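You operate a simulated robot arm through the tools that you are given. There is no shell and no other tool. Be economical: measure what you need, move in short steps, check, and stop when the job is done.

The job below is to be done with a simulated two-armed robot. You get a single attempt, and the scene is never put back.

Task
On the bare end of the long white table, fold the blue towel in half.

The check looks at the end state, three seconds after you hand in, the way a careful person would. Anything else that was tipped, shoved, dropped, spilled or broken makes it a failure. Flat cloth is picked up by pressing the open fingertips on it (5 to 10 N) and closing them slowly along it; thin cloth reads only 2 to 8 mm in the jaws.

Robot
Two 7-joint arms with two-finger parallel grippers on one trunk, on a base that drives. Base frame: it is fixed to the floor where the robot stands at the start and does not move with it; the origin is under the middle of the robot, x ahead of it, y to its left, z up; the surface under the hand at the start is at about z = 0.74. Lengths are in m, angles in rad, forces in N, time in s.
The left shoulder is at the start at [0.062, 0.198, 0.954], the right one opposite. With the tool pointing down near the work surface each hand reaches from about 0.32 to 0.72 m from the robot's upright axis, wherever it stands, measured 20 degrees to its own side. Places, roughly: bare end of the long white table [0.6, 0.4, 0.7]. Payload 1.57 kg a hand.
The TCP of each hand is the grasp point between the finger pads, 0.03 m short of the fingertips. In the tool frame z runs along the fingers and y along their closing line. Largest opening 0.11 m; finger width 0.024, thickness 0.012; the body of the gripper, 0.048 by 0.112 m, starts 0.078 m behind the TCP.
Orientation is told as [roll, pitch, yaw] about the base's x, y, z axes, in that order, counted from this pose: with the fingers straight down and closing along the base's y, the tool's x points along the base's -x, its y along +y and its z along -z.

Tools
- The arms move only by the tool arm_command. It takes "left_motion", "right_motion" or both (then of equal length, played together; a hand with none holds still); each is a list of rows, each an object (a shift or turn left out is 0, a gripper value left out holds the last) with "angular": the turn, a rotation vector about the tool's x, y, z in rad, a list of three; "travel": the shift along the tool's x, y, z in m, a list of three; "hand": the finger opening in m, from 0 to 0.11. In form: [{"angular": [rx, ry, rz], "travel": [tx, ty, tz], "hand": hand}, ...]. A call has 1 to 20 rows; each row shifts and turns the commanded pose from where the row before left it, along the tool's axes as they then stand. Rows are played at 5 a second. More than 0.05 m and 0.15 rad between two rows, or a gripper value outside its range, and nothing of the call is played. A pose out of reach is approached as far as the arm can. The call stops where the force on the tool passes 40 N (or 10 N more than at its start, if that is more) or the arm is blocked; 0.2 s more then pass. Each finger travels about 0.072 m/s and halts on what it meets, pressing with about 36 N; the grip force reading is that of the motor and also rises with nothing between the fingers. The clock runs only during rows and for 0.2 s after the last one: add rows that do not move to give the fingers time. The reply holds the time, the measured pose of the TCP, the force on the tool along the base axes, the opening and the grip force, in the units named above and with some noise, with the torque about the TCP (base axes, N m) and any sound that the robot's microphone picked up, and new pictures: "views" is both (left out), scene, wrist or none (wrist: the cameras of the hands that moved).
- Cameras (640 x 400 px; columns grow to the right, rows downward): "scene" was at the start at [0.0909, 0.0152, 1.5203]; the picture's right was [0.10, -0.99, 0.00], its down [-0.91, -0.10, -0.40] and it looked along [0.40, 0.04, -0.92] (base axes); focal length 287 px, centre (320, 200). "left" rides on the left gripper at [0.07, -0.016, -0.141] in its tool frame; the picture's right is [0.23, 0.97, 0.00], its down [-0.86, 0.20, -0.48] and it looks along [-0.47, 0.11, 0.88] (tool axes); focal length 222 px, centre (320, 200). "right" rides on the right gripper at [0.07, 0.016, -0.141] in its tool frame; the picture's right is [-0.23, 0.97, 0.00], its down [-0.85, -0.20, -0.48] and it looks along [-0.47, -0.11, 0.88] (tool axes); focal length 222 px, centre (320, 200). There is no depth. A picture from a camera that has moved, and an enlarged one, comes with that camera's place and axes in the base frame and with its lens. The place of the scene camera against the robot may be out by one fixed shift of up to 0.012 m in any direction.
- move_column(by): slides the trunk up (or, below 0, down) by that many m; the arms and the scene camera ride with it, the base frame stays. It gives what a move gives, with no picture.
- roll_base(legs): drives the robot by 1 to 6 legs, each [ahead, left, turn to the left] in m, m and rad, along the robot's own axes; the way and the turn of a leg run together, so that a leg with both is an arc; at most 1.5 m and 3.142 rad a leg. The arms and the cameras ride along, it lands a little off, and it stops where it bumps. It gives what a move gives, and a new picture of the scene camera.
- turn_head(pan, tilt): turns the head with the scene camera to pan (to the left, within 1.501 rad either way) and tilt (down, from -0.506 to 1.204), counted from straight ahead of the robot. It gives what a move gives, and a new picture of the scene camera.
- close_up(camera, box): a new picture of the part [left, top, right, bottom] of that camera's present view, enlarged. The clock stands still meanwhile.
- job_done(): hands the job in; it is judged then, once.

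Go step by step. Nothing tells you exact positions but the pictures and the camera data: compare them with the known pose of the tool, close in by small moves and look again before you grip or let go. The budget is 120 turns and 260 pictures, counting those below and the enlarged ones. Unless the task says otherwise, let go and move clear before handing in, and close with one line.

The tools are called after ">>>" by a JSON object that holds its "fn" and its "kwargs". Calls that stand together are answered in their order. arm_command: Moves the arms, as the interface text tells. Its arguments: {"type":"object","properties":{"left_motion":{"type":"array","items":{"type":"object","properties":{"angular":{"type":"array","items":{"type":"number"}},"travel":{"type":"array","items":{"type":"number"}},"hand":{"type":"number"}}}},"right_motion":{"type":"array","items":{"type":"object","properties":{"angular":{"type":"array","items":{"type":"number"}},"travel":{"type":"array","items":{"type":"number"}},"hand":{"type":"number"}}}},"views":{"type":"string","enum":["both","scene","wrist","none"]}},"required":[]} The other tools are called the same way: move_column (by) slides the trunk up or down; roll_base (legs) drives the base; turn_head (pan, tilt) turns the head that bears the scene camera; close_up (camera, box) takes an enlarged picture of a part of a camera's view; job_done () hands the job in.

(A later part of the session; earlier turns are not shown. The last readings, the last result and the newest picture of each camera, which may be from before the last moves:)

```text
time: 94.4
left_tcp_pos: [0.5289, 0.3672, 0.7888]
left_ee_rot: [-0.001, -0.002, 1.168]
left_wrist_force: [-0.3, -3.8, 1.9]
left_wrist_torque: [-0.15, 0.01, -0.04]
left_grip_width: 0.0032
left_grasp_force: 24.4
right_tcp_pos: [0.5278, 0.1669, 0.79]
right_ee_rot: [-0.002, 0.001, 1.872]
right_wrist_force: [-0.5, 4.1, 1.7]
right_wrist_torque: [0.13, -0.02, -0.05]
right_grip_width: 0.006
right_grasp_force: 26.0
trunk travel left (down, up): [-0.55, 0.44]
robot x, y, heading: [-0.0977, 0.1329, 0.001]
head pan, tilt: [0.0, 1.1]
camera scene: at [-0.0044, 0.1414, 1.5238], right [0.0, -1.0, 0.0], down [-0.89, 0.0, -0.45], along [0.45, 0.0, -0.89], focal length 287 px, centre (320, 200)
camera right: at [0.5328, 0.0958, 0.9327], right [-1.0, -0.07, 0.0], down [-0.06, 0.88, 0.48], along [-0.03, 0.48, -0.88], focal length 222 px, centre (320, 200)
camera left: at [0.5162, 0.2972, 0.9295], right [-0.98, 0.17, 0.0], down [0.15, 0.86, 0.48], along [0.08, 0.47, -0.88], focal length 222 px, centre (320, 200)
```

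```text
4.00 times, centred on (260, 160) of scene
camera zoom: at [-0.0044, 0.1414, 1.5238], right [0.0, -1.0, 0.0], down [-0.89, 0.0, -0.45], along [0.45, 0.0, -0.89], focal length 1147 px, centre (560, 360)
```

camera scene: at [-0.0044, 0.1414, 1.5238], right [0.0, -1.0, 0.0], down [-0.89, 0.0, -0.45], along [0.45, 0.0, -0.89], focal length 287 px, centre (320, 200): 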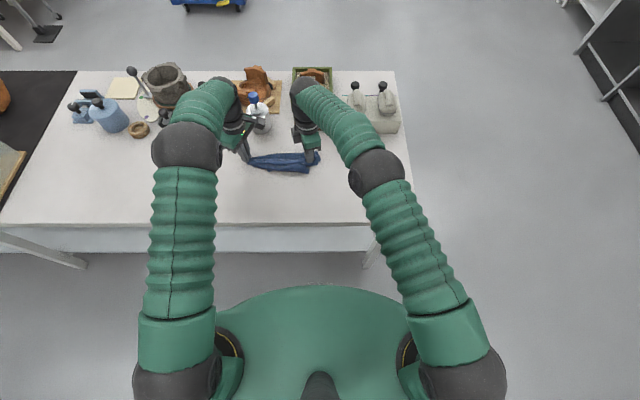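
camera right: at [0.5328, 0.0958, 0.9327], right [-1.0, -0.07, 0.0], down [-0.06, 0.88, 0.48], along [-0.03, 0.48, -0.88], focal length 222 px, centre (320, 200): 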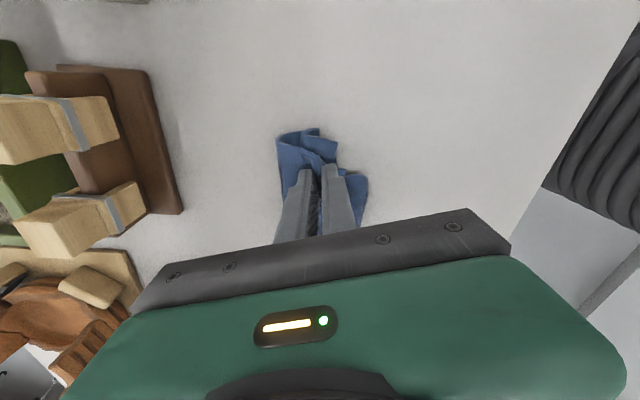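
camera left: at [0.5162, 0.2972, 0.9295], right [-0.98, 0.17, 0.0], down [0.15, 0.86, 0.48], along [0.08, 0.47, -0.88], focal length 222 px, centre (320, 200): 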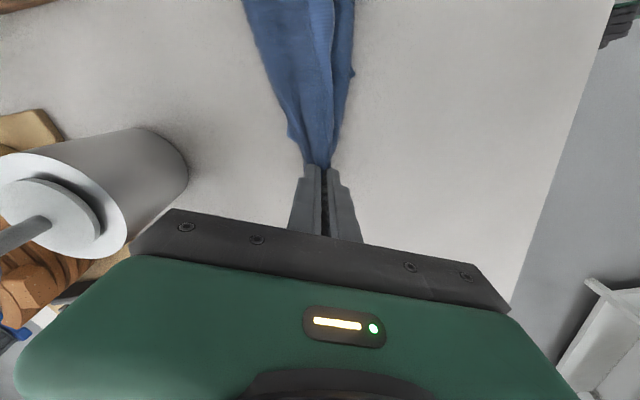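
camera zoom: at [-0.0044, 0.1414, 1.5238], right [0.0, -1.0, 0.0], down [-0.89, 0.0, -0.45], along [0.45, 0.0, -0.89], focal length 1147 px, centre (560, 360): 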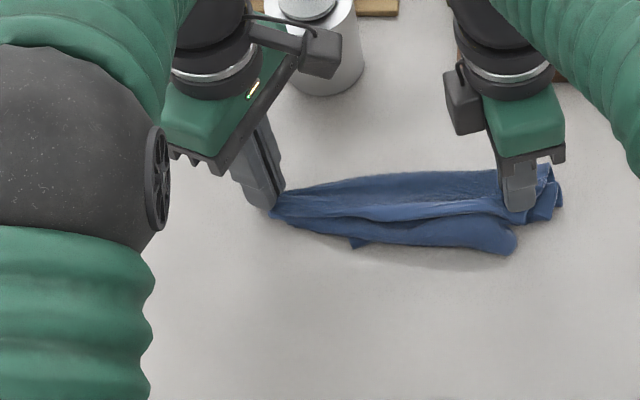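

It came down bunched since the lower edge never gripped the table. I raise it, move back near me, let the lower part touch down well, then drag-lay it toward the far side.

>>> {"fn": "arm_command", "kwargs": {"left_motion": [{"travel": [0.0095, 0.0224, -0.027]}, {"travel": [0.0095, 0.0224, -0.027]}, {"travel": [0.0095, 0.0224, -0.027]}, {"travel": [0.0095, 0.0224, -0.027]}, {"travel": [0.0095, 0.0224, -0.027]}, {"travel": [0.0095, 0.0224, -0.027]}, {"travel": [0.0095, 0.0224, -0.027]}, {}, {}, {}, {"travel": [0, 0, 0.025]}, {"travel": [0, 0, 0.025]}, {"travel": [0, 0, 0.025]}, {"travel": [0, 0, 0.02]}, {}], "right_motion": [{"travel": [-0.0072, 0.0232, -0.027]}, {"travel": [-0.0072, 0.0232, -0.027]}, {"travel": [-0.0072, 0.0232, -0.027]}, {"travel": [-0.0072, 0.0232, -0.027]}, {"travel": [-0.0072, 0.0232, -0.027]}, {"travel": [-0.0072, 0.0232, -0.027]}, {"travel": [-0.0072, 0.0232, -0.027]}, {}, {}, {}, {"travel": [0, 0, 0.025]}, {"travel": [0, 0, 0.025]}, {"travel": [0, 0, 0.025]}, {"travel": [0, 0, 0.02]}, {}], "views": "wrist"}}

>>> {"fn": "close_up", "kwargs": {"camera": "scene", "box": [180, 130, 340, 230]}}

```text
time: 97.6
left_tcp_pos: [0.3597, 0.368, 0.8839]
left_ee_rot: [-0.002, 0.0, 1.166]
left_wrist_force: [-0.6, -4.1, 0.8]
left_wrist_torque: [-0.19, -0.04, -0.06]
left_grip_width: 0.0028
left_grasp_force: 24.4
right_tcp_pos: [0.3567, 0.1672, 0.8832]
right_ee_rot: [-0.002, 0.001, 1.87]
right_wrist_force: [-0.1, 5.0, 0.6]
right_wrist_torque: [0.14, -0.02, -0.07]
right_grip_width: 0.0065
right_grasp_force: 26.0
trunk travel left (down, up): [-0.55, 0.44]
robot x, y, heading: [-0.0984, 0.1335, -0.001]
head pan, tilt: [0.0, 1.1]
camera right: at [0.3622, 0.0951, 1.0261], right [-1.0, -0.07, 0.0], down [-0.06, 0.88, 0.48], along [-0.03, 0.48, -0.88], focal length 222 px, centre (320, 200)
camera left: at [0.3466, 0.2978, 1.0238], right [-0.98, 0.17, 0.0], down [0.15, 0.86, 0.48], along [0.08, 0.47, -0.88], focal length 222 px, centre (320, 200)
```

right: 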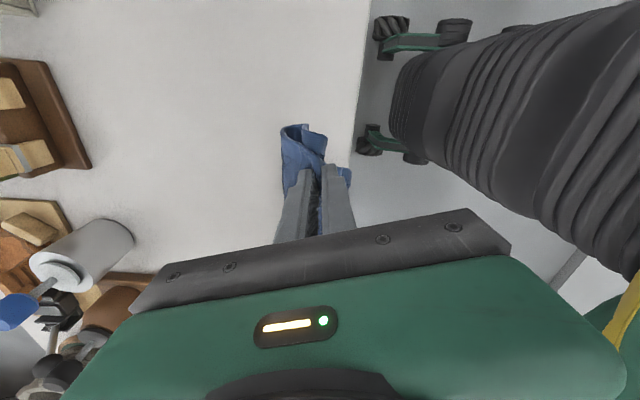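
left: 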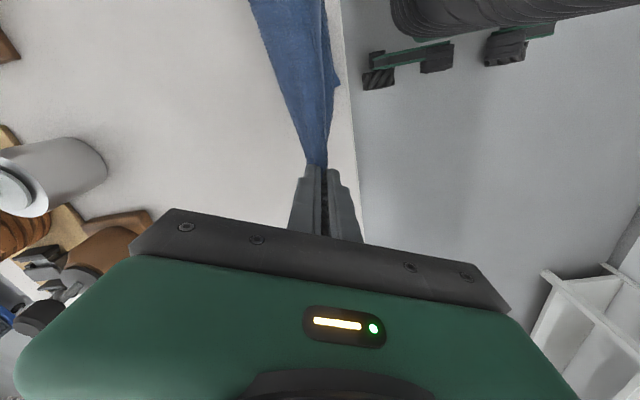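

```text
4.00 times, centred on (260, 180) of scene
camera zoom: at [-0.006, 0.1414, 1.5238], right [0.0, -1.0, 0.0], down [-0.89, 0.0, -0.45], along [0.45, 0.0, -0.89], focal length 1147 px, centre (560, 280)
```

zoom: 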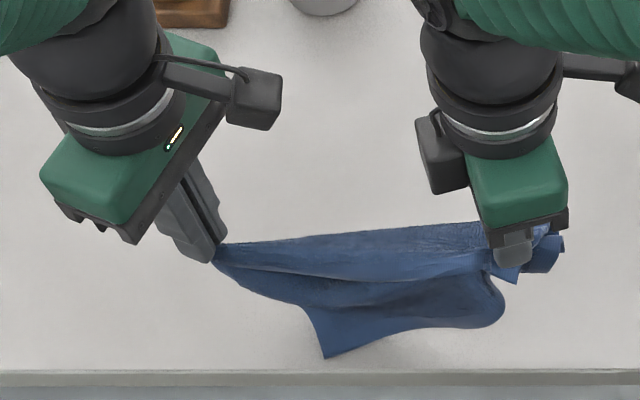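

A lower corner is now lying on the table near me. Now dragging toward the far side while lowering.

>>> {"fn": "arm_command", "kwargs": {"left_motion": [{"travel": [-0.0059, -0.0138, 0.0085]}, {"travel": [-0.0059, -0.0138, 0.0085]}, {"travel": [-0.0059, -0.0138, 0.0085]}, {"travel": [-0.0059, -0.0138, 0.0085]}, {"travel": [-0.0059, -0.0138, 0.0085]}, {"travel": [-0.0059, -0.0138, 0.0085]}, {"travel": [-0.0059, -0.0138, 0.0085]}, {"travel": [-0.0059, -0.0138, 0.0085]}, {"travel": [-0.0059, -0.0138, 0.0085]}, {"travel": [-0.0059, -0.0138, 0.0085]}, {"travel": [-0.0059, -0.0138, 0.0085]}, {}], "right_motion": [{"travel": [0.0045, -0.0143, 0.0085]}, {"travel": [0.0045, -0.0143, 0.0085]}, {"travel": [0.0045, -0.0143, 0.0085]}, {"travel": [0.0045, -0.0143, 0.0085]}, {"travel": [0.0045, -0.0143, 0.0085]}, {"travel": [0.0045, -0.0143, 0.0085]}, {"travel": [0.0045, -0.0143, 0.0085]}, {"travel": [0.0045, -0.0143, 0.0085]}, {"travel": [0.0045, -0.0143, 0.0085]}, {"travel": [0.0045, -0.0143, 0.0085]}, {"travel": [0.0045, -0.0143, 0.0085]}, {}], "views": "none"}}

>>> {"fn": "close_up", "kwargs": {"camera": "scene", "box": [180, 120, 340, 220]}}

>>> {"fn": "close_up", "kwargs": {"camera": "left", "box": [160, 0, 480, 200]}}

```text
time: 100.2
left_tcp_pos: [0.524, 0.3667, 0.7904]
left_ee_rot: [0.0, 0.001, 1.168]
left_wrist_force: [-0.1, -3.6, 0.9]
left_wrist_torque: [-0.15, 0.02, -0.04]
left_grip_width: 0.0028
left_grasp_force: 24.2
right_tcp_pos: [0.5249, 0.1672, 0.7896]
right_ee_rot: [-0.001, 0.0, 1.87]
right_wrist_force: [0.4, 3.6, 0.5]
right_wrist_torque: [0.16, -0.02, -0.1]
right_grip_width: 0.0063
right_grasp_force: 25.5
trunk travel left (down, up): [-0.55, 0.44]
robot x, y, heading: [-0.101, 0.1296, 0.001]
head pan, tilt: [0.0, 1.1]
```

```text
4.00 times, centred on (260, 170) of scene
camera zoom: at [-0.0047, 0.1416, 1.5238], right [0.0, -1.0, 0.0], down [-0.89, 0.0, -0.45], along [0.45, 0.0, -0.89], focal length 1147 px, centre (560, 320)
```

zoom: 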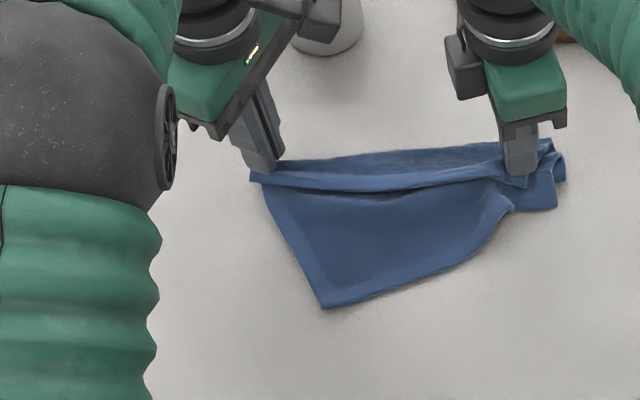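

```text
2.00 times, centred on (320, 100) of left
camera zoom: at [0.511, 0.2971, 0.9307], right [-0.98, 0.17, 0.0], down [0.15, 0.86, 0.48], along [0.08, 0.47, -0.88], focal length 444 px, centre (320, 400)
```

zoom: 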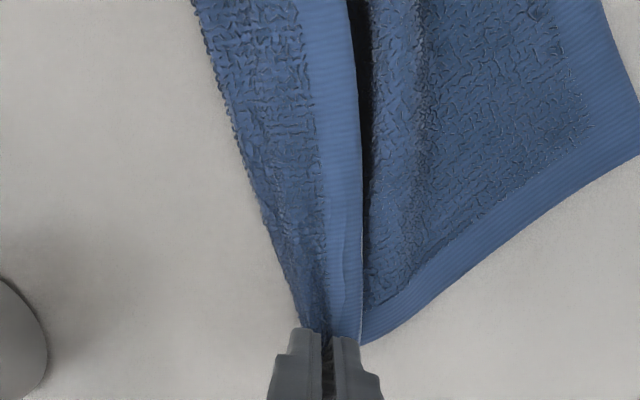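

Now clear: the held hem is on top, the body loops around the far side and comes back toward me – the right geometry, but skewed by my uneven grips. I'll lift again and lay it flat in the natural direction (toward me), release, then regrip evenly.

>>> {"fn": "arm_command", "kwargs": {"left_motion": [{"travel": [-0.0014, -0.0034, -0.027]}, {"travel": [-0.0014, -0.0034, -0.027]}, {"travel": [-0.0014, -0.0034, -0.027]}, {"travel": [-0.0014, -0.0034, -0.027]}, {"travel": [-0.0014, -0.0034, -0.027]}, {"travel": [-0.0014, -0.0034, -0.027]}, {"travel": [-0.0014, -0.0034, -0.027]}, {}, {}, {}, {"travel": [0, 0, 0.02]}, {"travel": [0, 0, 0.02]}, {"travel": [0, 0, 0.02]}, {"travel": [0, 0, 0.015]}, {}], "right_motion": [{"travel": [0.0011, -0.0035, -0.027]}, {"travel": [0.0011, -0.0035, -0.027]}, {"travel": [0.0011, -0.0035, -0.027]}, {"travel": [0.0011, -0.0035, -0.027]}, {"travel": [0.0011, -0.0035, -0.027]}, {"travel": [0.0011, -0.0035, -0.027]}, {"travel": [0.0011, -0.0035, -0.027]}, {}, {}, {}, {"travel": [0, 0, 0.02]}, {"travel": [0, 0, 0.02]}, {"travel": [0, 0, 0.02]}, {"travel": [0, 0, 0.015]}, {}], "views": "none"}}

>>> {"fn": "close_up", "kwargs": {"camera": "scene", "box": [180, 90, 340, 190]}}

>>> {"fn": "close_up", "kwargs": {"camera": "left", "box": [160, 0, 480, 200]}}

```text
time: 103.4
left_tcp_pos: [0.5504, 0.3663, 0.9019]
left_ee_rot: [0.001, 0.002, 1.166]
left_wrist_force: [-2.9, -19.3, -0.2]
left_wrist_torque: [-0.68, 0.09, -0.06]
left_grip_width: 0.003
left_grasp_force: 24.0
right_tcp_pos: [0.5178, 0.1575, 0.8978]
right_ee_rot: [-0.003, 0.0, 1.871]
right_wrist_force: [3.5, 18.1, 0.4]
right_wrist_torque: [0.56, -0.14, -0.05]
right_grip_width: 0.0064
right_grasp_force: 25.6
right hand out of reach, approached as far as the arm can: row 4, 5, 6, 7
trunk travel left (down, up): [-0.55, 0.44]
robot x, y, heading: [-0.0993, 0.133, -0.003]
head pan, tilt: [0.0, 1.1]
```

```text
4.00 times, centred on (260, 140) of scene
camera zoom: at [-0.0038, 0.1415, 1.5237], right [0.0, -1.0, 0.0], down [-0.89, 0.0, -0.45], along [0.45, 0.0, -0.89], focal length 1147 px, centre (560, 440)
```

zoom: 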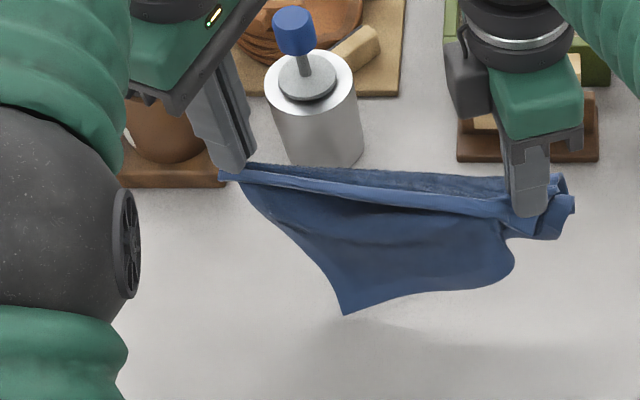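

```text
2.00 times, centred on (320, 100) of left
camera zoom: at [0.5379, 0.2963, 1.0442], right [-0.98, 0.17, 0.0], down [0.15, 0.86, 0.48], along [0.08, 0.47, -0.88], focal length 444 px, centre (320, 400)
```

zoom: 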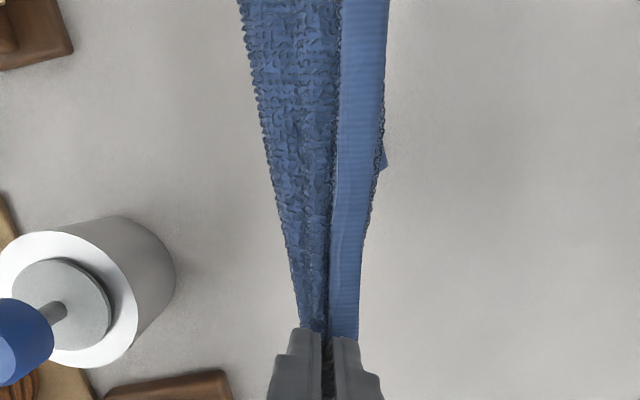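

The right arm hit its reach limit slightly, raising tension. I relax and drag-lay toward me.

>>> {"fn": "arm_command", "kwargs": {"left_motion": [{}, {"travel": [0.0059, 0.0138, 0.0095]}, {"travel": [0.0059, 0.0138, 0.0095]}, {"travel": [0.0059, 0.0138, 0.0095]}, {"travel": [0.0059, 0.0138, 0.0095]}, {"travel": [0.0059, 0.0138, 0.0095]}, {"travel": [0.0059, 0.0138, 0.0095]}, {"travel": [0.0059, 0.0138, 0.0095]}, {"travel": [0.0059, 0.0138, 0.0095]}, {"travel": [0.0059, 0.0138, 0.0095]}, {"travel": [0.0059, 0.0138, 0.0095]}, {"travel": [0.0059, 0.0138, 0.0095]}, {"travel": [0.0059, 0.0138, 0.008]}, {}], "right_motion": [{"travel": [-0.0057, -0.0018, 0]}, {"travel": [-0.0044, 0.0115, 0.0093]}, {"travel": [-0.0044, 0.0115, 0.0093]}, {"travel": [-0.0044, 0.0115, 0.0093]}, {"travel": [-0.0044, 0.0115, 0.0093]}, {"travel": [-0.0044, 0.0115, 0.0093]}, {"travel": [-0.0044, 0.0115, 0.0093]}, {"travel": [-0.0044, 0.0115, 0.0093]}, {"travel": [-0.0044, 0.0115, 0.0093]}, {"travel": [-0.0044, 0.0115, 0.0093]}, {"travel": [-0.0044, 0.0115, 0.0093]}, {"travel": [-0.0044, 0.0115, 0.0093]}, {"travel": [-0.0044, 0.0115, 0.008]}, {}], "views": "none"}}

>>> {"fn": "close_up", "kwargs": {"camera": "scene", "box": [180, 130, 340, 230]}}

>>> {"fn": "close_up", "kwargs": {"camera": "left", "box": [160, 0, 480, 200]}}

```text
time: 106.4
left_tcp_pos: [0.3702, 0.3671, 0.7914]
left_ee_rot: [-0.001, 0.001, 1.166]
left_wrist_force: [0.8, -0.4, 0.0]
left_wrist_torque: [-0.03, -0.01, -0.04]
left_grip_width: 0.0031
left_grasp_force: 24.6
right_tcp_pos: [0.3719, 0.1716, 0.7871]
right_ee_rot: [0.0, 0.001, 1.87]
right_wrist_force: [0.0, -0.1, 1.9]
right_wrist_torque: [0.02, -0.04, -0.06]
right_grip_width: 0.0061
right_grasp_force: 26.5
trunk travel left (down, up): [-0.55, 0.44]
robot x, y, heading: [-0.1012, 0.1333, 0.001]
head pan, tilt: [0.0, 1.1]
```

```text
4.00 times, centred on (260, 180) of scene
camera zoom: at [-0.0045, 0.1414, 1.5238], right [0.0, -1.0, 0.0], down [-0.89, 0.0, -0.45], along [0.45, 0.0, -0.89], focal length 1147 px, centre (560, 280)
```

zoom: 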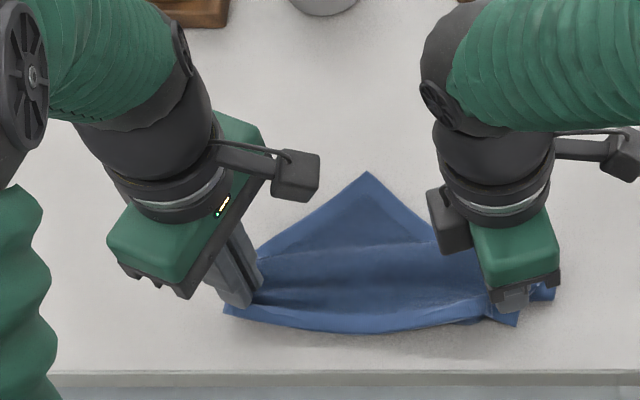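

```text
2.00 times, centred on (320, 100) of left
camera zoom: at [0.3577, 0.2963, 0.9325], right [-0.98, 0.17, 0.0], down [0.15, 0.86, 0.48], along [0.08, 0.47, -0.88], focal length 444 px, centre (320, 400)
```

zoom: 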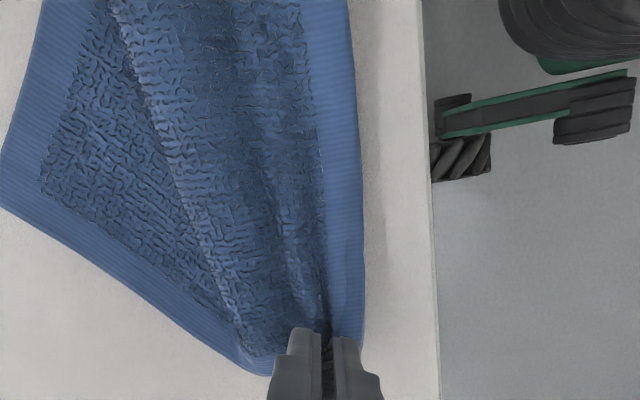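

The towel now lies single-layered with its hem toward me. I press down, open slowly to flatten the pleats, lift off and look.

>>> {"fn": "arm_command", "kwargs": {"left_motion": [{"travel": [0, 0, 0.008]}, {"travel": [0, 0, 0.007]}, {"hand": 0.008}, {"hand": 0.012}, {"hand": 0.016}, {"hand": 0.02}, {"hand": 0.024}, {"hand": 0.028}, {}, {"travel": [0, 0, -0.01]}, {"travel": [0, 0, -0.03]}, {"travel": [0, 0, -0.04]}, {"travel": [0, 0, -0.04]}, {}], "right_motion": [{"travel": [0, 0, 0.006]}, {"travel": [0, 0, 0.005]}, {"hand": 0.008}, {"hand": 0.012}, {"hand": 0.016}, {"hand": 0.02}, {"hand": 0.024}, {"hand": 0.028}, {}, {"travel": [0, 0, -0.01]}, {"travel": [0, 0, -0.03]}, {"travel": [0, 0, -0.04]}, {"travel": [0, 0, -0.04]}, {}], "views": "none"}}

>>> {"fn": "arm_command", "kwargs": {"left_motion": [{"travel": [0.0, 0.0, -0.03]}, {"travel": [-0.0345, 0.0147, -0.01]}, {"travel": [-0.0345, 0.0147, -0.01]}, {"travel": [-0.0345, 0.0147, 0]}, {}], "right_motion": [{"travel": [0.0, 0.0, -0.03]}, {"travel": [0.0382, 0.0118, -0.01]}, {"travel": [0.0382, 0.0118, -0.01]}, {"travel": [0.0382, 0.0118, 0]}, {}], "views": "both"}}

>>> {"fn": "close_up", "kwargs": {"camera": "scene", "box": [200, 130, 360, 230]}}

```text
time: 107.9
left_tcp_pos: [0.3694, 0.3678, 0.7783]
left_ee_rot: [-0.001, -0.001, 1.166]
left_wrist_force: [-0.4, 0.5, -0.4]
left_wrist_torque: [0.01, 0.02, 0.02]
left_grip_width: 0.024
left_grasp_force: 0.1
right_tcp_pos: [0.3706, 0.1717, 0.779]
right_ee_rot: [-0.003, 0.001, 1.871]
right_wrist_force: [-6.1, -2.3, 30.2]
right_wrist_torque: [0.25, -0.14, 0.06]
right_grip_width: 0.0178
right_grasp_force: 0.0
trunk travel left (down, up): [-0.55, 0.44]
robot x, y, heading: [-0.1006, 0.1339, -0.0]
head pan, tilt: [0.0, 1.1]
stopped in row 7 (right hand): the force on the tool passed its limit at 42 N (the readings are from after the stop); the commanded pose is now the measured one
```

```text
time: 109.1
left_tcp_pos: [0.3705, 0.4797, 0.8278]
left_ee_rot: [0.001, 0.0, 1.164]
left_wrist_force: [1.2, 0.6, -0.2]
left_wrist_torque: [0.01, -0.01, 0.02]
left_grip_width: 0.0237
left_grasp_force: 0.1
right_tcp_pos: [0.3686, 0.0533, 0.8268]
right_ee_rot: [0.001, -0.001, 1.872]
right_wrist_force: [-0.2, -0.1, 0.2]
right_wrist_torque: [-0.03, -0.02, -0.03]
right_grip_width: 0.024
right_grasp_force: 0.1
trunk travel left (down, up): [-0.55, 0.44]
robot x, y, heading: [-0.1036, 0.1336, -0.006]
head pan, tilt: [0.0, 1.1]
camera scene: at [-0.0047, 0.1414, 1.5237], right [0.0, -1.0, 0.0], down [-0.89, 0.0, -0.45], along [0.45, 0.0, -0.89], focal length 287 px, centre (320, 200)
camera right: at [0.3726, -0.019, 0.9683], right [-1.0, -0.07, 0.0], down [-0.06, 0.88, 0.48], along [-0.03, 0.48, -0.88], focal length 222 px, centre (320, 200)
camera left: at [0.3582, 0.4093, 0.9671], right [-0.98, 0.17, 0.0], down [0.15, 0.86, 0.48], along [0.08, 0.47, -0.88], focal length 222 px, centre (320, 200)
```

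scene: 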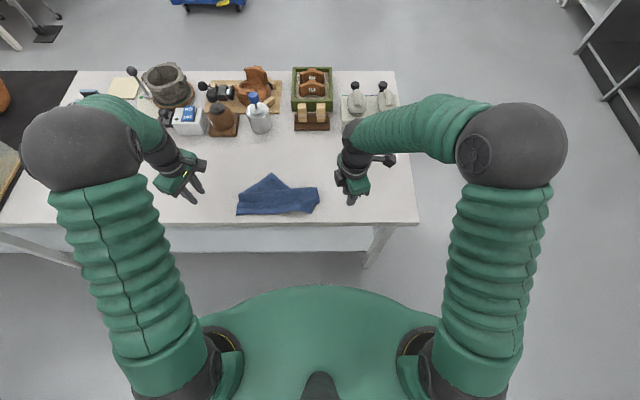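
right: 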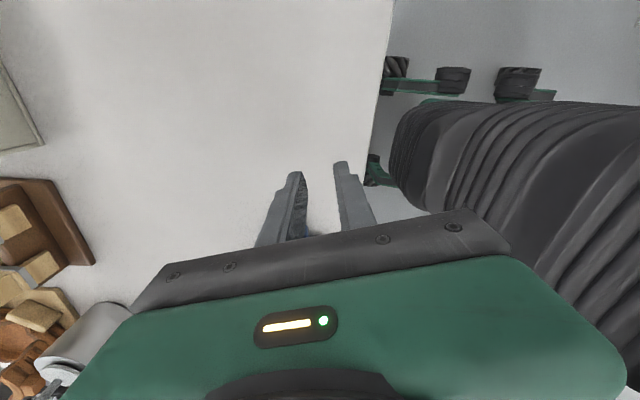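
left: 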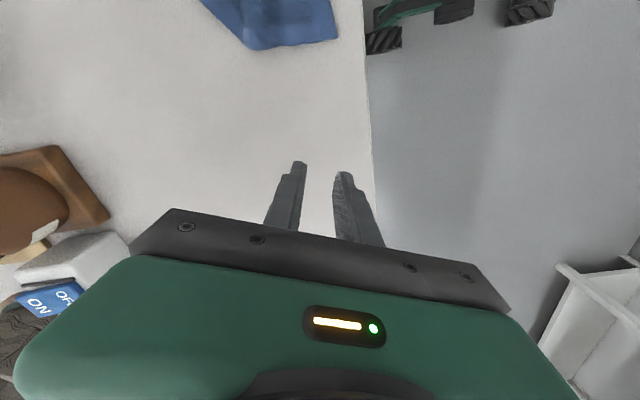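

```text
4.00 times, centred on (280, 180) of scene
camera zoom: at [-0.0047, 0.1414, 1.5237], right [0.0, -1.0, 0.0], down [-0.89, 0.0, -0.45], along [0.45, 0.0, -0.89], focal length 1147 px, centre (480, 280)
```

zoom: 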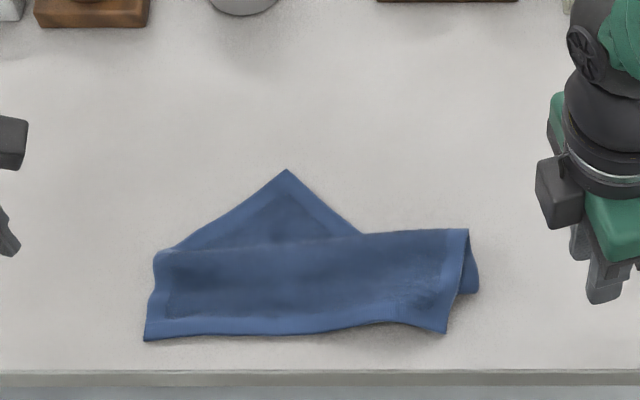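

Released cleanly. The held hem is now straight along the near side: H≈(0.339,0.390), C1≈(0.345,0.168), with a pleat behind it. I'll regrip both near corners evenly (closing along x) and lift it as a clean curtain. Turning and approaching.

>>> {"fn": "arm_command", "kwargs": {"left_motion": [{"angular": [0, 0, -0.135], "hand": 0.03}, {"angular": [0, 0, -0.135]}, {"angular": [0, 0, -0.135]}, {"travel": [0.03, 0, 0]}, {"travel": [0.03, 0, 0.005]}, {"travel": [0.03, 0, 0.01]}, {"travel": [0.012, 0, 0.01]}, {}], "right_motion": [{"angular": [0, 0, 0.1], "hand": 0.03}, {"angular": [0, 0, 0.1]}, {"angular": [0, 0, 0.1]}, {"travel": [-0.035, -0.002, 0]}, {"travel": [-0.035, -0.002, 0.005]}, {"travel": [-0.035, -0.002, 0.01]}, {"travel": [-0.025, 0, 0.01]}, {}], "views": "none"}}

>>> {"fn": "close_up", "kwargs": {"camera": "left", "box": [200, 60, 460, 240]}}

>>> {"fn": "close_up", "kwargs": {"camera": "right", "box": [200, 60, 460, 240]}}

```text
time: 110.9
left_tcp_pos: [0.3696, 0.3792, 0.8022]
left_ee_rot: [-0.001, 0.0, 1.573]
left_wrist_force: [-0.3, 0.2, -0.2]
left_wrist_torque: [0.0, -0.03, -0.01]
left_grip_width: 0.03
left_grasp_force: 0.1
right_tcp_pos: [0.374, 0.1819, 0.7996]
right_ee_rot: [0.001, 0.0, 1.572]
right_wrist_force: [-0.1, 1.5, 0.0]
right_wrist_torque: [0.03, -0.01, -0.04]
right_grip_width: 0.0299
right_grasp_force: 0.1
trunk travel left (down, up): [-0.55, 0.44]
robot x, y, heading: [-0.1013, 0.1352, 0.0]
head pan, tilt: [0.0, 1.1]
```

```text
2.22 times, centred on (330, 150) of left
camera zoom: at [0.3866, 0.3089, 0.9427], right [-0.97, -0.23, 0.0], down [-0.2, 0.85, 0.48], along [-0.11, 0.47, -0.88], focal length 494 px, centre (298, 311)
```

zoom: 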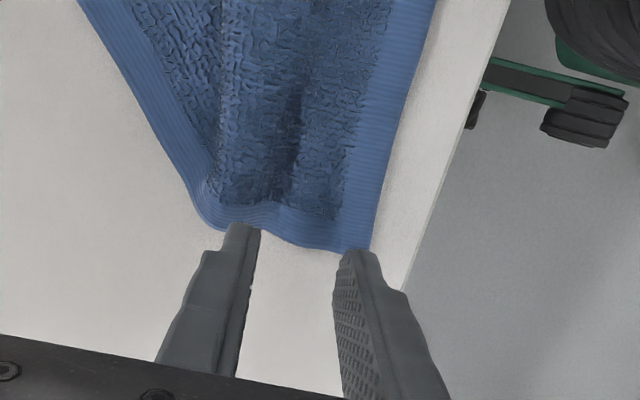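

```text
2.22 times, centred on (330, 150) of right
camera zoom: at [0.3584, 0.1136, 0.9436], right [-0.97, 0.23, 0.0], down [0.2, 0.86, 0.48], along [0.11, 0.47, -0.88], focal length 494 px, centre (298, 311)
```

zoom: 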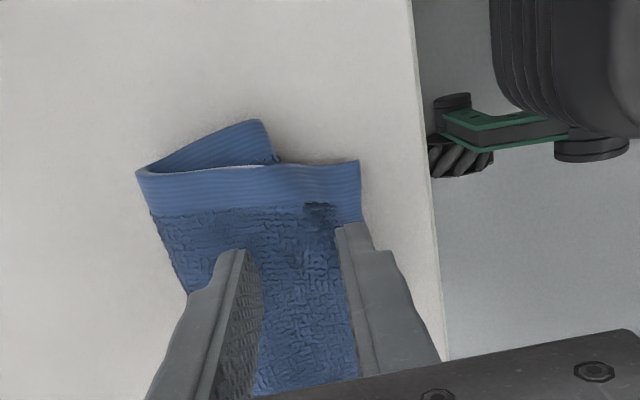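

Corners refined: H≈(0.340,0.378), C1≈(0.345,0.159). Adjusting and descending.

>>> {"fn": "arm_command", "kwargs": {"left_motion": [{"travel": [0.017, 0.001, 0]}, {"travel": [0, 0, 0.012]}, {"travel": [0, 0, 0.008]}, {"travel": [0, 0, 0.003]}, {}, {}], "right_motion": [{"travel": [0.006, 0.003, 0]}, {"travel": [0, 0, 0.01]}, {"travel": [0, 0, 0.008]}, {"travel": [0, 0, 0.003]}, {}, {}], "views": "none"}}

>>> {"fn": "close_up", "kwargs": {"camera": "left", "box": [200, 60, 460, 240]}}

>>> {"fn": "close_up", "kwargs": {"camera": "right", "box": [200, 60, 460, 240]}}

```text
time: 112.3
left_tcp_pos: [0.3689, 0.3601, 0.779]
left_ee_rot: [0.0, -0.001, 1.571]
left_wrist_force: [-0.3, -0.3, -0.4]
left_wrist_torque: [0.01, 0.0, 0.02]
left_grip_width: 0.0301
left_grasp_force: 0.0
right_tcp_pos: [0.3727, 0.1772, 0.7818]
right_ee_rot: [-0.002, -0.002, 1.57]
right_wrist_force: [-0.8, 0.5, 8.4]
right_wrist_torque: [0.05, -0.12, 0.04]
right_grip_width: 0.0295
right_grasp_force: 0.0
trunk travel left (down, up): [-0.55, 0.44]
robot x, y, heading: [-0.1007, 0.1347, 0.002]
head pan, tilt: [0.0, 1.1]
```

```text
2.22 times, centred on (330, 150) of left
camera zoom: at [0.3849, 0.2911, 0.9193], right [-0.97, -0.23, 0.0], down [-0.2, 0.85, 0.48], along [-0.11, 0.47, -0.88], focal length 494 px, centre (298, 311)
```

zoom: 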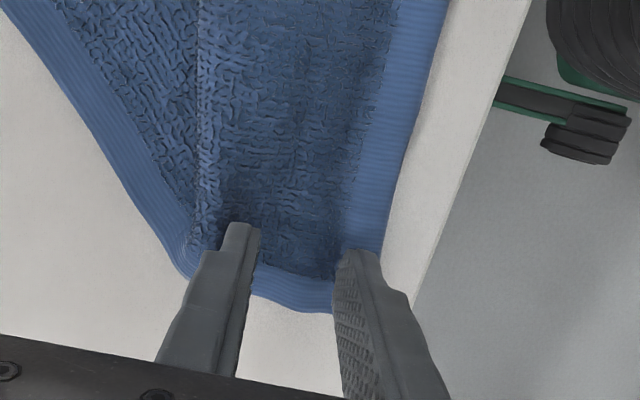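

```text
2.22 times, centred on (330, 150) of right
camera zoom: at [0.3565, 0.1071, 0.9238], right [-0.97, 0.23, 0.0], down [0.2, 0.86, 0.48], along [0.11, 0.47, -0.88], focal length 494 px, centre (298, 311)
```

zoom: 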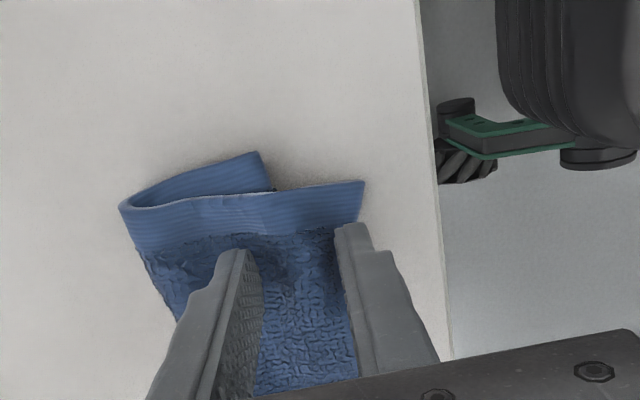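

Positions good. Pressing and closing both slowly.

>>> {"fn": "arm_command", "kwargs": {"left_motion": [{"travel": [0, 0, 0.003]}, {"travel": [0, 0, 0.0025]}, {}, {"hand": 0.027}, {"hand": 0.024}, {"hand": 0.021}, {"hand": 0.018}, {"hand": 0.015}, {"hand": 0.012}, {"hand": 0.009}, {"hand": 0.006}, {"hand": 0.003}, {"hand": 0}, {}, {}, {}], "right_motion": [{"travel": [0, 0, 0.0015]}, {}, {}, {"hand": 0.027}, {"hand": 0.024}, {"hand": 0.021}, {"hand": 0.018}, {"hand": 0.015}, {"hand": 0.012}, {"hand": 0.009}, {"hand": 0.006}, {"hand": 0.003}, {"hand": 0}, {}, {}, {}], "views": "none"}}

>>> {"fn": "close_up", "kwargs": {"camera": "left", "box": [200, 60, 460, 240]}}

>>> {"fn": "close_up", "kwargs": {"camera": "right", "box": [200, 60, 460, 240]}}

```text
time: 115.7
left_tcp_pos: [0.3698, 0.3605, 0.7758]
left_ee_rot: [-0.002, -0.002, 1.57]
left_wrist_force: [-0.1, -0.1, 2.5]
left_wrist_torque: [0.0, 0.02, 0.0]
left_grip_width: 0.0037
left_grasp_force: 24.9
right_tcp_pos: [0.3714, 0.177, 0.7804]
right_ee_rot: [-0.001, 0.0, 1.57]
right_wrist_force: [4.1, -0.4, 14.9]
right_wrist_torque: [0.05, -0.2, -0.01]
right_grip_width: 0.0092
right_grasp_force: 27.6
trunk travel left (down, up): [-0.55, 0.44]
robot x, y, heading: [-0.1025, 0.1346, -0.0]
head pan, tilt: [0.0, 1.1]
```

```text
2.22 times, centred on (330, 150) of left
camera zoom: at [0.385, 0.2908, 0.9144], right [-0.97, -0.23, 0.0], down [-0.2, 0.85, 0.48], along [-0.11, 0.47, -0.88], focal length 494 px, centre (298, 311)
```

zoom: 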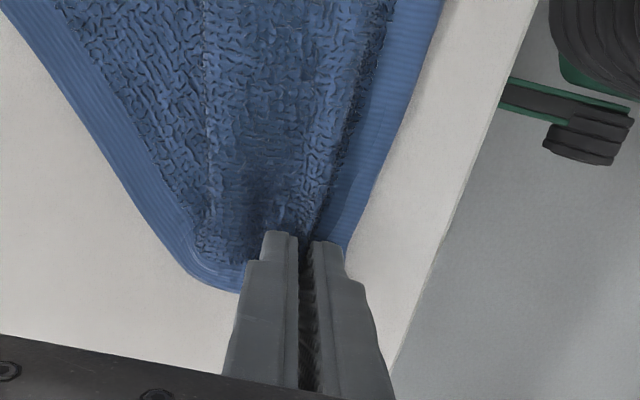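

```text
2.22 times, centred on (330, 150) of right
camera zoom: at [0.3563, 0.1065, 0.9227], right [-0.97, 0.23, 0.0], down [0.2, 0.85, 0.48], along [0.11, 0.47, -0.88], focal length 494 px, centre (298, 311)
```

zoom: 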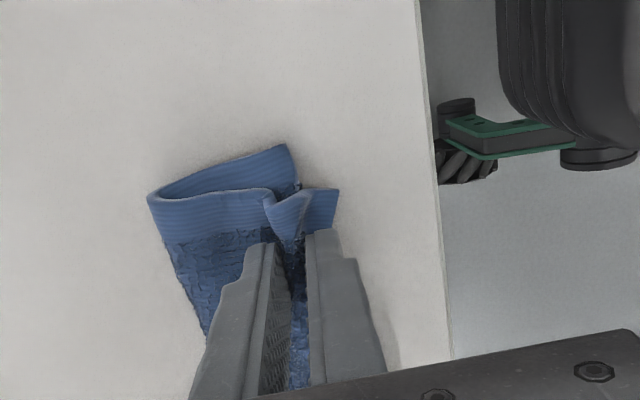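

Both gripped (left 3.7, right 9.2 mm). Lifting to see the curtain.

>>> {"fn": "arm_command", "kwargs": {"left_motion": [{"travel": [0, 0, -0.025]}, {"travel": [0, 0, -0.03]}, {"travel": [0, 0, -0.03]}, {"travel": [0, 0, -0.03]}, {"travel": [0, 0, -0.03]}, {"travel": [0, 0, -0.03]}, {"travel": [0, 0, -0.03]}, {"travel": [0, 0, -0.02]}, {}, {}], "right_motion": [{"travel": [0, 0, -0.025]}, {"travel": [0, 0, -0.03]}, {"travel": [0, 0, -0.03]}, {"travel": [0, 0, -0.03]}, {"travel": [0, 0, -0.03]}, {"travel": [0, 0, -0.03]}, {"travel": [0, 0, -0.03]}, {"travel": [0, 0, -0.015]}, {}, {}], "views": "wrist"}}

>>> {"fn": "close_up", "kwargs": {"camera": "scene", "box": [180, 110, 360, 222]}}

```text
time: 117.9
left_tcp_pos: [0.37, 0.3613, 0.9998]
left_ee_rot: [0.0, 0.002, 1.57]
left_wrist_force: [-1.0, -0.1, -0.7]
left_wrist_torque: [-0.01, -0.04, -0.04]
left_grip_width: 0.0038
left_grasp_force: 24.4
right_tcp_pos: [0.373, 0.1768, 1.002]
right_ee_rot: [0.0, 0.001, 1.571]
right_wrist_force: [-0.6, 0.6, -0.1]
right_wrist_torque: [0.01, 0.04, -0.01]
right_grip_width: 0.0081
right_grasp_force: 26.4
trunk travel left (down, up): [-0.55, 0.44]
robot x, y, heading: [-0.1045, 0.1295, 0.002]
head pan, tilt: [0.0, 1.1]
camera right: at [0.3571, 0.1065, 1.1441], right [-0.97, 0.23, 0.0], down [0.2, 0.86, 0.48], along [0.11, 0.47, -0.88], focal length 222 px, centre (320, 200)
camera left: at [0.3863, 0.2923, 1.1399], right [-0.97, -0.23, 0.0], down [-0.2, 0.85, 0.48], along [-0.11, 0.47, -0.88], focal length 222 px, centre (320, 200)
```

right: 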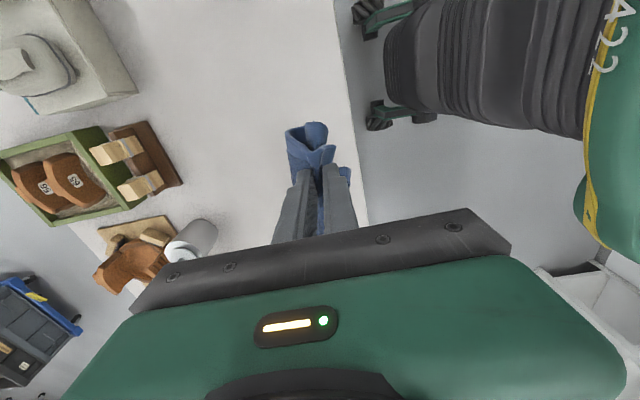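
left: 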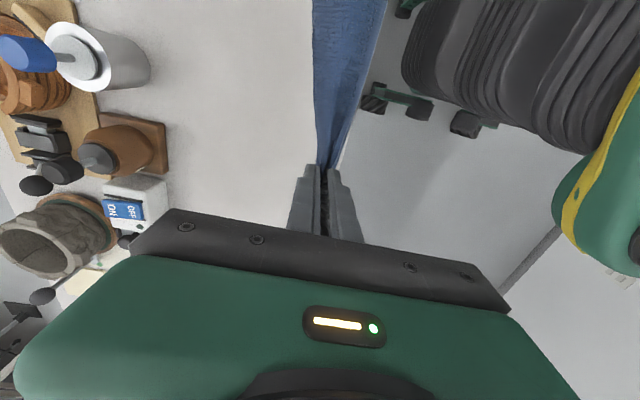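

```text
3.56 times, centred on (270, 166) of scene
camera zoom: at [-0.0055, 0.1414, 1.5238], right [0.0, -1.0, 0.0], down [-0.89, 0.0, -0.45], along [0.45, 0.0, -0.89], focal length 1020 px, centre (498, 321)
```

zoom: 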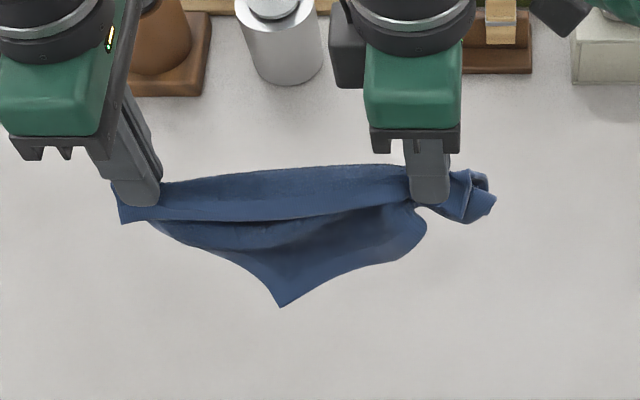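

As suspected the right grip caught two layers, while corner K hangs clean. Plan: lay it toward me again so K points to the far side, release the right hand, and regrip at K (left keeps H). First base 5 cm forward.

>>> {"fn": "roll_base", "kwargs": {"legs": [[0.05, 0, 0]]}}

>>> {"fn": "arm_command", "kwargs": {"left_motion": [{"travel": [0, -0.025, 0.0]}, {"travel": [0, -0.025, 0.0]}, {"travel": [0, -0.025, 0.0]}, {"travel": [0, -0.03, 0.0]}, {}, {}, {"travel": [0, 0, 0.03]}, {"travel": [0, 0, 0.03]}, {"travel": [0, 0, 0.03]}, {"travel": [0, 0, 0.01]}, {}], "right_motion": [{"travel": [0, -0.025, 0.0]}, {"travel": [0, -0.025, 0.0]}, {"travel": [0, -0.025, 0.0]}, {"travel": [0, -0.03, 0.0]}, {}, {}, {"travel": [0, 0, 0.03]}, {"travel": [0, 0, 0.03]}, {"travel": [0, 0, 0.03]}, {"travel": [0, 0, 0.01]}, {}], "views": "none"}}

```text
time: 118.8
left_tcp_pos: [0.4177, 0.3616, 1.0004]
left_ee_rot: [-0.003, -0.001, 1.573]
left_wrist_force: [0.3, 0.0, 0.0]
left_wrist_torque: [-0.01, -0.01, -0.05]
left_grip_width: 0.0037
left_grasp_force: 24.0
right_tcp_pos: [0.421, 0.1773, 1.0019]
right_ee_rot: [-0.001, 0.0, 1.57]
right_wrist_force: [0.6, 0.6, 0.2]
right_wrist_torque: [0.01, -0.01, 0.03]
right_grip_width: 0.0081
right_grasp_force: 27.5
trunk travel left (down, up): [-0.55, 0.44]
robot x, y, heading: [-0.0507, 0.1331, 0.004]
head pan, tilt: [0.0, 1.1]
camera scene: at [0.04, 0.1415, 1.5242], right [0.0, -1.0, 0.0], down [-0.89, 0.0, -0.45], along [0.45, 0.0, -0.89], focal length 287 px, centre (320, 200)
```

scene: 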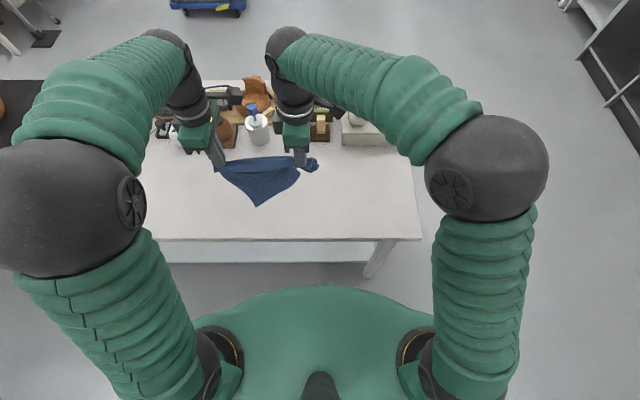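

```text
time: 121.2
left_tcp_pos: [0.5239, 0.3615, 0.8982]
left_ee_rot: [0.001, -0.001, 1.571]
left_wrist_force: [-0.4, 0.2, -0.3]
left_wrist_torque: [0.01, 0.0, 0.0]
left_grip_width: 0.0036
left_grasp_force: 24.3
right_tcp_pos: [0.5293, 0.1778, 0.9004]
right_ee_rot: [-0.001, -0.001, 1.571]
right_wrist_force: [0.5, -0.7, -0.8]
right_wrist_torque: [0.02, 0.01, 0.05]
right_grip_width: 0.0078
right_grasp_force: 26.8
trunk travel left (down, up): [-0.55, 0.44]
robot x, y, heading: [-0.0509, 0.1315, -0.002]
head pan, tilt: [0.0, 1.1]
```

Now the drag-lay toward me.

>>> {"fn": "arm_command", "kwargs": {"left_motion": [{"travel": [0, 0.0142, 0.0095]}, {"travel": [0, 0.0142, 0.0095]}, {"travel": [0, 0.0142, 0.0095]}, {"travel": [0, 0.0142, 0.0095]}, {"travel": [0, 0.0142, 0.0095]}, {"travel": [0, 0.0142, 0.0095]}, {"travel": [0, 0.0142, 0.0095]}, {"travel": [0, 0.0142, 0.0095]}, {"travel": [0, 0.0142, 0.0095]}, {"travel": [0, 0.0142, 0.0095]}, {"travel": [0, 0.0142, 0.0095]}, {"travel": [0, 0.0142, 0.008]}, {}], "right_motion": [{"travel": [0, 0.0142, 0.0095]}, {"travel": [0, 0.0142, 0.0095]}, {"travel": [0, 0.0142, 0.0095]}, {"travel": [0, 0.0142, 0.0095]}, {"travel": [0, 0.0142, 0.0095]}, {"travel": [0, 0.0142, 0.0095]}, {"travel": [0, 0.0142, 0.0095]}, {"travel": [0, 0.0142, 0.0095]}, {"travel": [0, 0.0142, 0.0095]}, {"travel": [0, 0.0142, 0.0095]}, {"travel": [0, 0.0142, 0.0095]}, {"travel": [0, 0.0142, 0.008]}, {}], "views": "none"}}

>>> {"fn": "arm_command", "kwargs": {"right_motion": [{"hand": 0.01}, {"hand": 0.015}, {"hand": 0.02}, {"hand": 0.025}, {"hand": 0.03}, {}, {"travel": [0, 0, -0.02]}, {"travel": [0, 0, -0.03]}, {"travel": [0.03, 0, -0.03]}, {"travel": [0.035, 0, 0]}, {"travel": [0.035, 0, 0]}, {}], "views": "scene"}}

>>> {"fn": "close_up", "kwargs": {"camera": "scene", "box": [200, 130, 360, 230]}}

```text
time: 124.0
left_tcp_pos: [0.3544, 0.3621, 0.7852]
left_ee_rot: [-0.001, 0.0, 1.57]
left_wrist_force: [-0.3, -1.5, 0.1]
left_wrist_torque: [-0.01, -0.03, 0.02]
left_grip_width: 0.0037
left_grasp_force: 24.3
right_tcp_pos: [0.358, 0.1766, 0.7913]
right_ee_rot: [0.001, -0.001, 1.571]
right_wrist_force: [-0.8, 0.6, -0.1]
right_wrist_torque: [0.01, 0.03, 0.03]
right_grip_width: 0.0084
right_grasp_force: 27.2
trunk travel left (down, up): [-0.55, 0.44]
robot x, y, heading: [-0.0515, 0.1336, 0.002]
head pan, tilt: [0.0, 1.1]
```

```text
time: 126.6
left_tcp_pos: [0.353, 0.3616, 0.7852]
left_ee_rot: [-0.001, 0.0, 1.571]
left_wrist_force: [0.2, 0.1, -0.1]
left_wrist_torque: [0.01, -0.03, 0.01]
left_grip_width: 0.0034
left_grasp_force: 24.8
right_tcp_pos: [0.356, 0.0761, 0.8698]
right_ee_rot: [-0.001, -0.001, 1.572]
right_wrist_force: [0.1, 0.5, -0.2]
right_wrist_torque: [0.02, 0.01, 0.01]
right_grip_width: 0.0302
right_grasp_force: 0.1
trunk travel left (down, up): [-0.55, 0.44]
robot x, y, heading: [-0.0505, 0.1376, -0.003]
head pan, tilt: [0.0, 1.1]
camera scene: at [0.0446, 0.1411, 1.5238], right [0.0, -1.0, 0.0], down [-0.89, 0.0, -0.45], along [0.45, 0.0, -0.89], focal length 287 px, centre (320, 200)
```

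scene: 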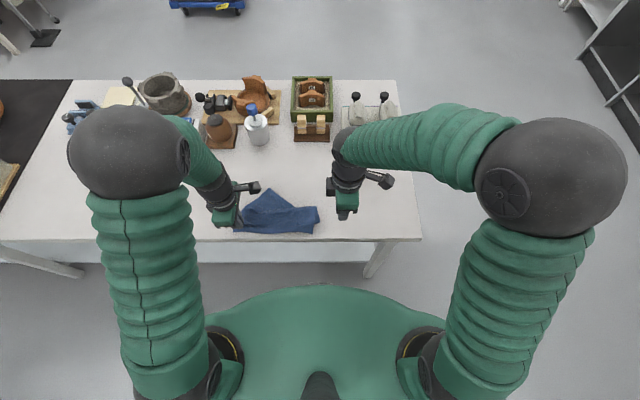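

```text
4.00 times, centred on (280, 180) of scene
camera zoom: at [0.0446, 0.1411, 1.5238], right [0.0, -1.0, 0.0], down [-0.89, 0.0, -0.45], along [0.45, 0.0, -0.89], focal length 1147 px, centre (480, 280)
```

zoom: 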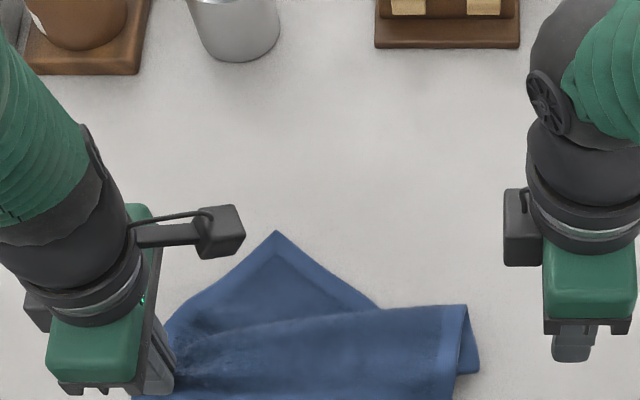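

K is at about (0.48, 0.29) pointing away from me. I turn the left hand to move its camera out of the way and bring the right hand near K.

>>> {"fn": "arm_command", "kwargs": {"left_motion": [{"angular": [0, 0, 0.15]}, {"angular": [0, 0, 0.15]}, {"angular": [0, 0, 0.15]}, {"angular": [0, 0, 0.15]}, {"angular": [0, 0, 0.15]}, {}, {}, {}, {}], "right_motion": [{}, {}, {}, {"travel": [-0.025, -0.033, 0]}, {"travel": [-0.033, -0.033, 0]}, {"travel": [-0.035, -0.033, 0]}, {"travel": [-0.04, 0, 0]}, {"travel": [-0.03, 0, 0.02]}, {}], "views": "wrist"}}

>>> {"fn": "close_up", "kwargs": {"camera": "right", "box": [200, 60, 460, 240]}}

```text
time: 128.6
left_tcp_pos: [0.3554, 0.3623, 0.7875]
left_ee_rot: [0.002, 0.0, 0.825]
left_wrist_force: [-0.2, 0.3, -0.7]
left_wrist_torque: [-0.01, -0.01, 0.1]
left_grip_width: 0.0038
left_grasp_force: 24.0
right_tcp_pos: [0.4528, 0.2407, 0.851]
right_ee_rot: [0.001, 0.0, 1.57]
right_wrist_force: [0.1, -0.1, 0.2]
right_wrist_torque: [0.02, -0.01, 0.0]
right_grip_width: 0.03
right_grasp_force: 0.0
trunk travel left (down, up): [-0.55, 0.44]
robot x, y, heading: [-0.0529, 0.1335, -0.002]
head pan, tilt: [0.0, 1.1]
camera right: at [0.4374, 0.1717, 0.993], right [-0.97, 0.23, 0.0], down [0.2, 0.86, 0.48], along [0.11, 0.47, -0.88], focal length 222 px, centre (320, 200)
camera left: at [0.3185, 0.2999, 0.9274], right [-0.87, 0.5, 0.0], down [0.44, 0.76, 0.48], along [0.24, 0.42, -0.88], focal length 222 px, centre (320, 200)
```

right: 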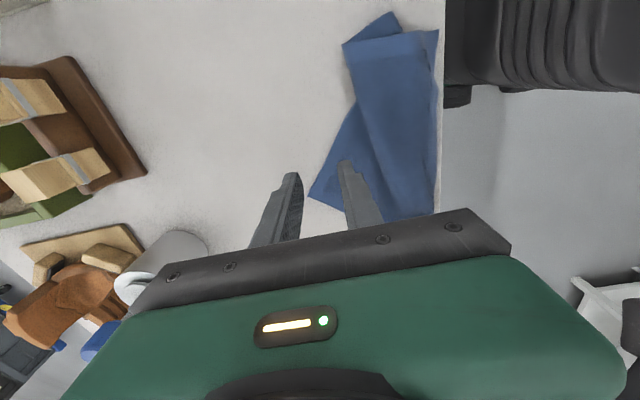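
left: 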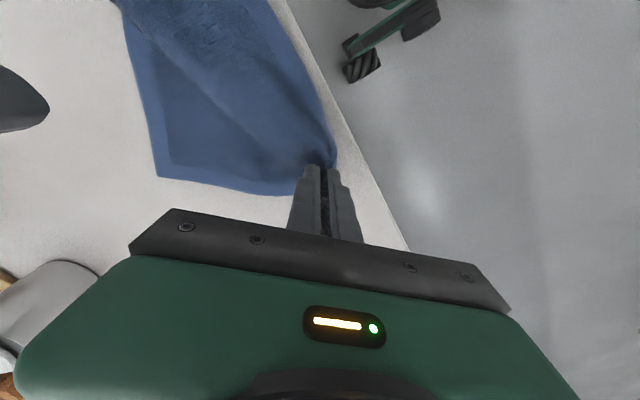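

```text
2.22 times, centred on (330, 150) of right
camera zoom: at [0.4374, 0.1717, 0.993], right [-0.97, 0.23, 0.0], down [0.2, 0.86, 0.48], along [0.11, 0.47, -0.88], focal length 494 px, centre (298, 311)
```

zoom: 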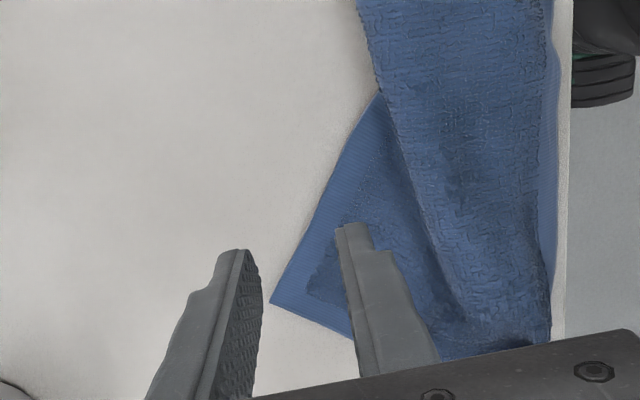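

K tip refined to (0.482, 0.294). Moving right TCP to (0.459, 0.286) and down to just above.

>>> {"fn": "arm_command", "kwargs": {"right_motion": [{"travel": [-0.025, -0.006, 0.015]}, {"travel": [-0.02, 0, 0.025]}, {"travel": [0, 0, 0.024]}, {}], "views": "none"}}

>>> {"fn": "close_up", "kwargs": {"camera": "right", "box": [200, 60, 460, 240]}}

```text
time: 129.6
left_tcp_pos: [0.3539, 0.3617, 0.7865]
left_ee_rot: [-0.001, -0.001, 0.822]
left_wrist_force: [0.1, 0.5, -0.2]
left_wrist_torque: [-0.02, -0.03, 0.1]
left_grip_width: 0.0037
left_grasp_force: 24.4
right_tcp_pos: [0.4623, 0.2849, 0.7855]
right_ee_rot: [0.0, -0.001, 1.57]
right_wrist_force: [-0.2, 0.4, 0.1]
right_wrist_torque: [0.0, 0.01, 0.03]
right_grip_width: 0.0301
right_grasp_force: 0.1
trunk travel left (down, up): [-0.55, 0.44]
robot x, y, heading: [-0.0543, 0.1336, 0.0]
head pan, tilt: [0.0, 1.1]
```

```text
2.22 times, centred on (330, 150) of right
camera zoom: at [0.4469, 0.2158, 0.9284], right [-0.97, 0.23, 0.0], down [0.2, 0.86, 0.48], along [0.11, 0.47, -0.88], focal length 494 px, centre (298, 311)
```

zoom: 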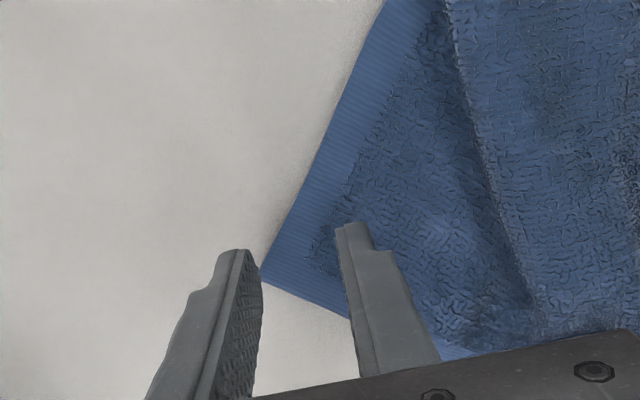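

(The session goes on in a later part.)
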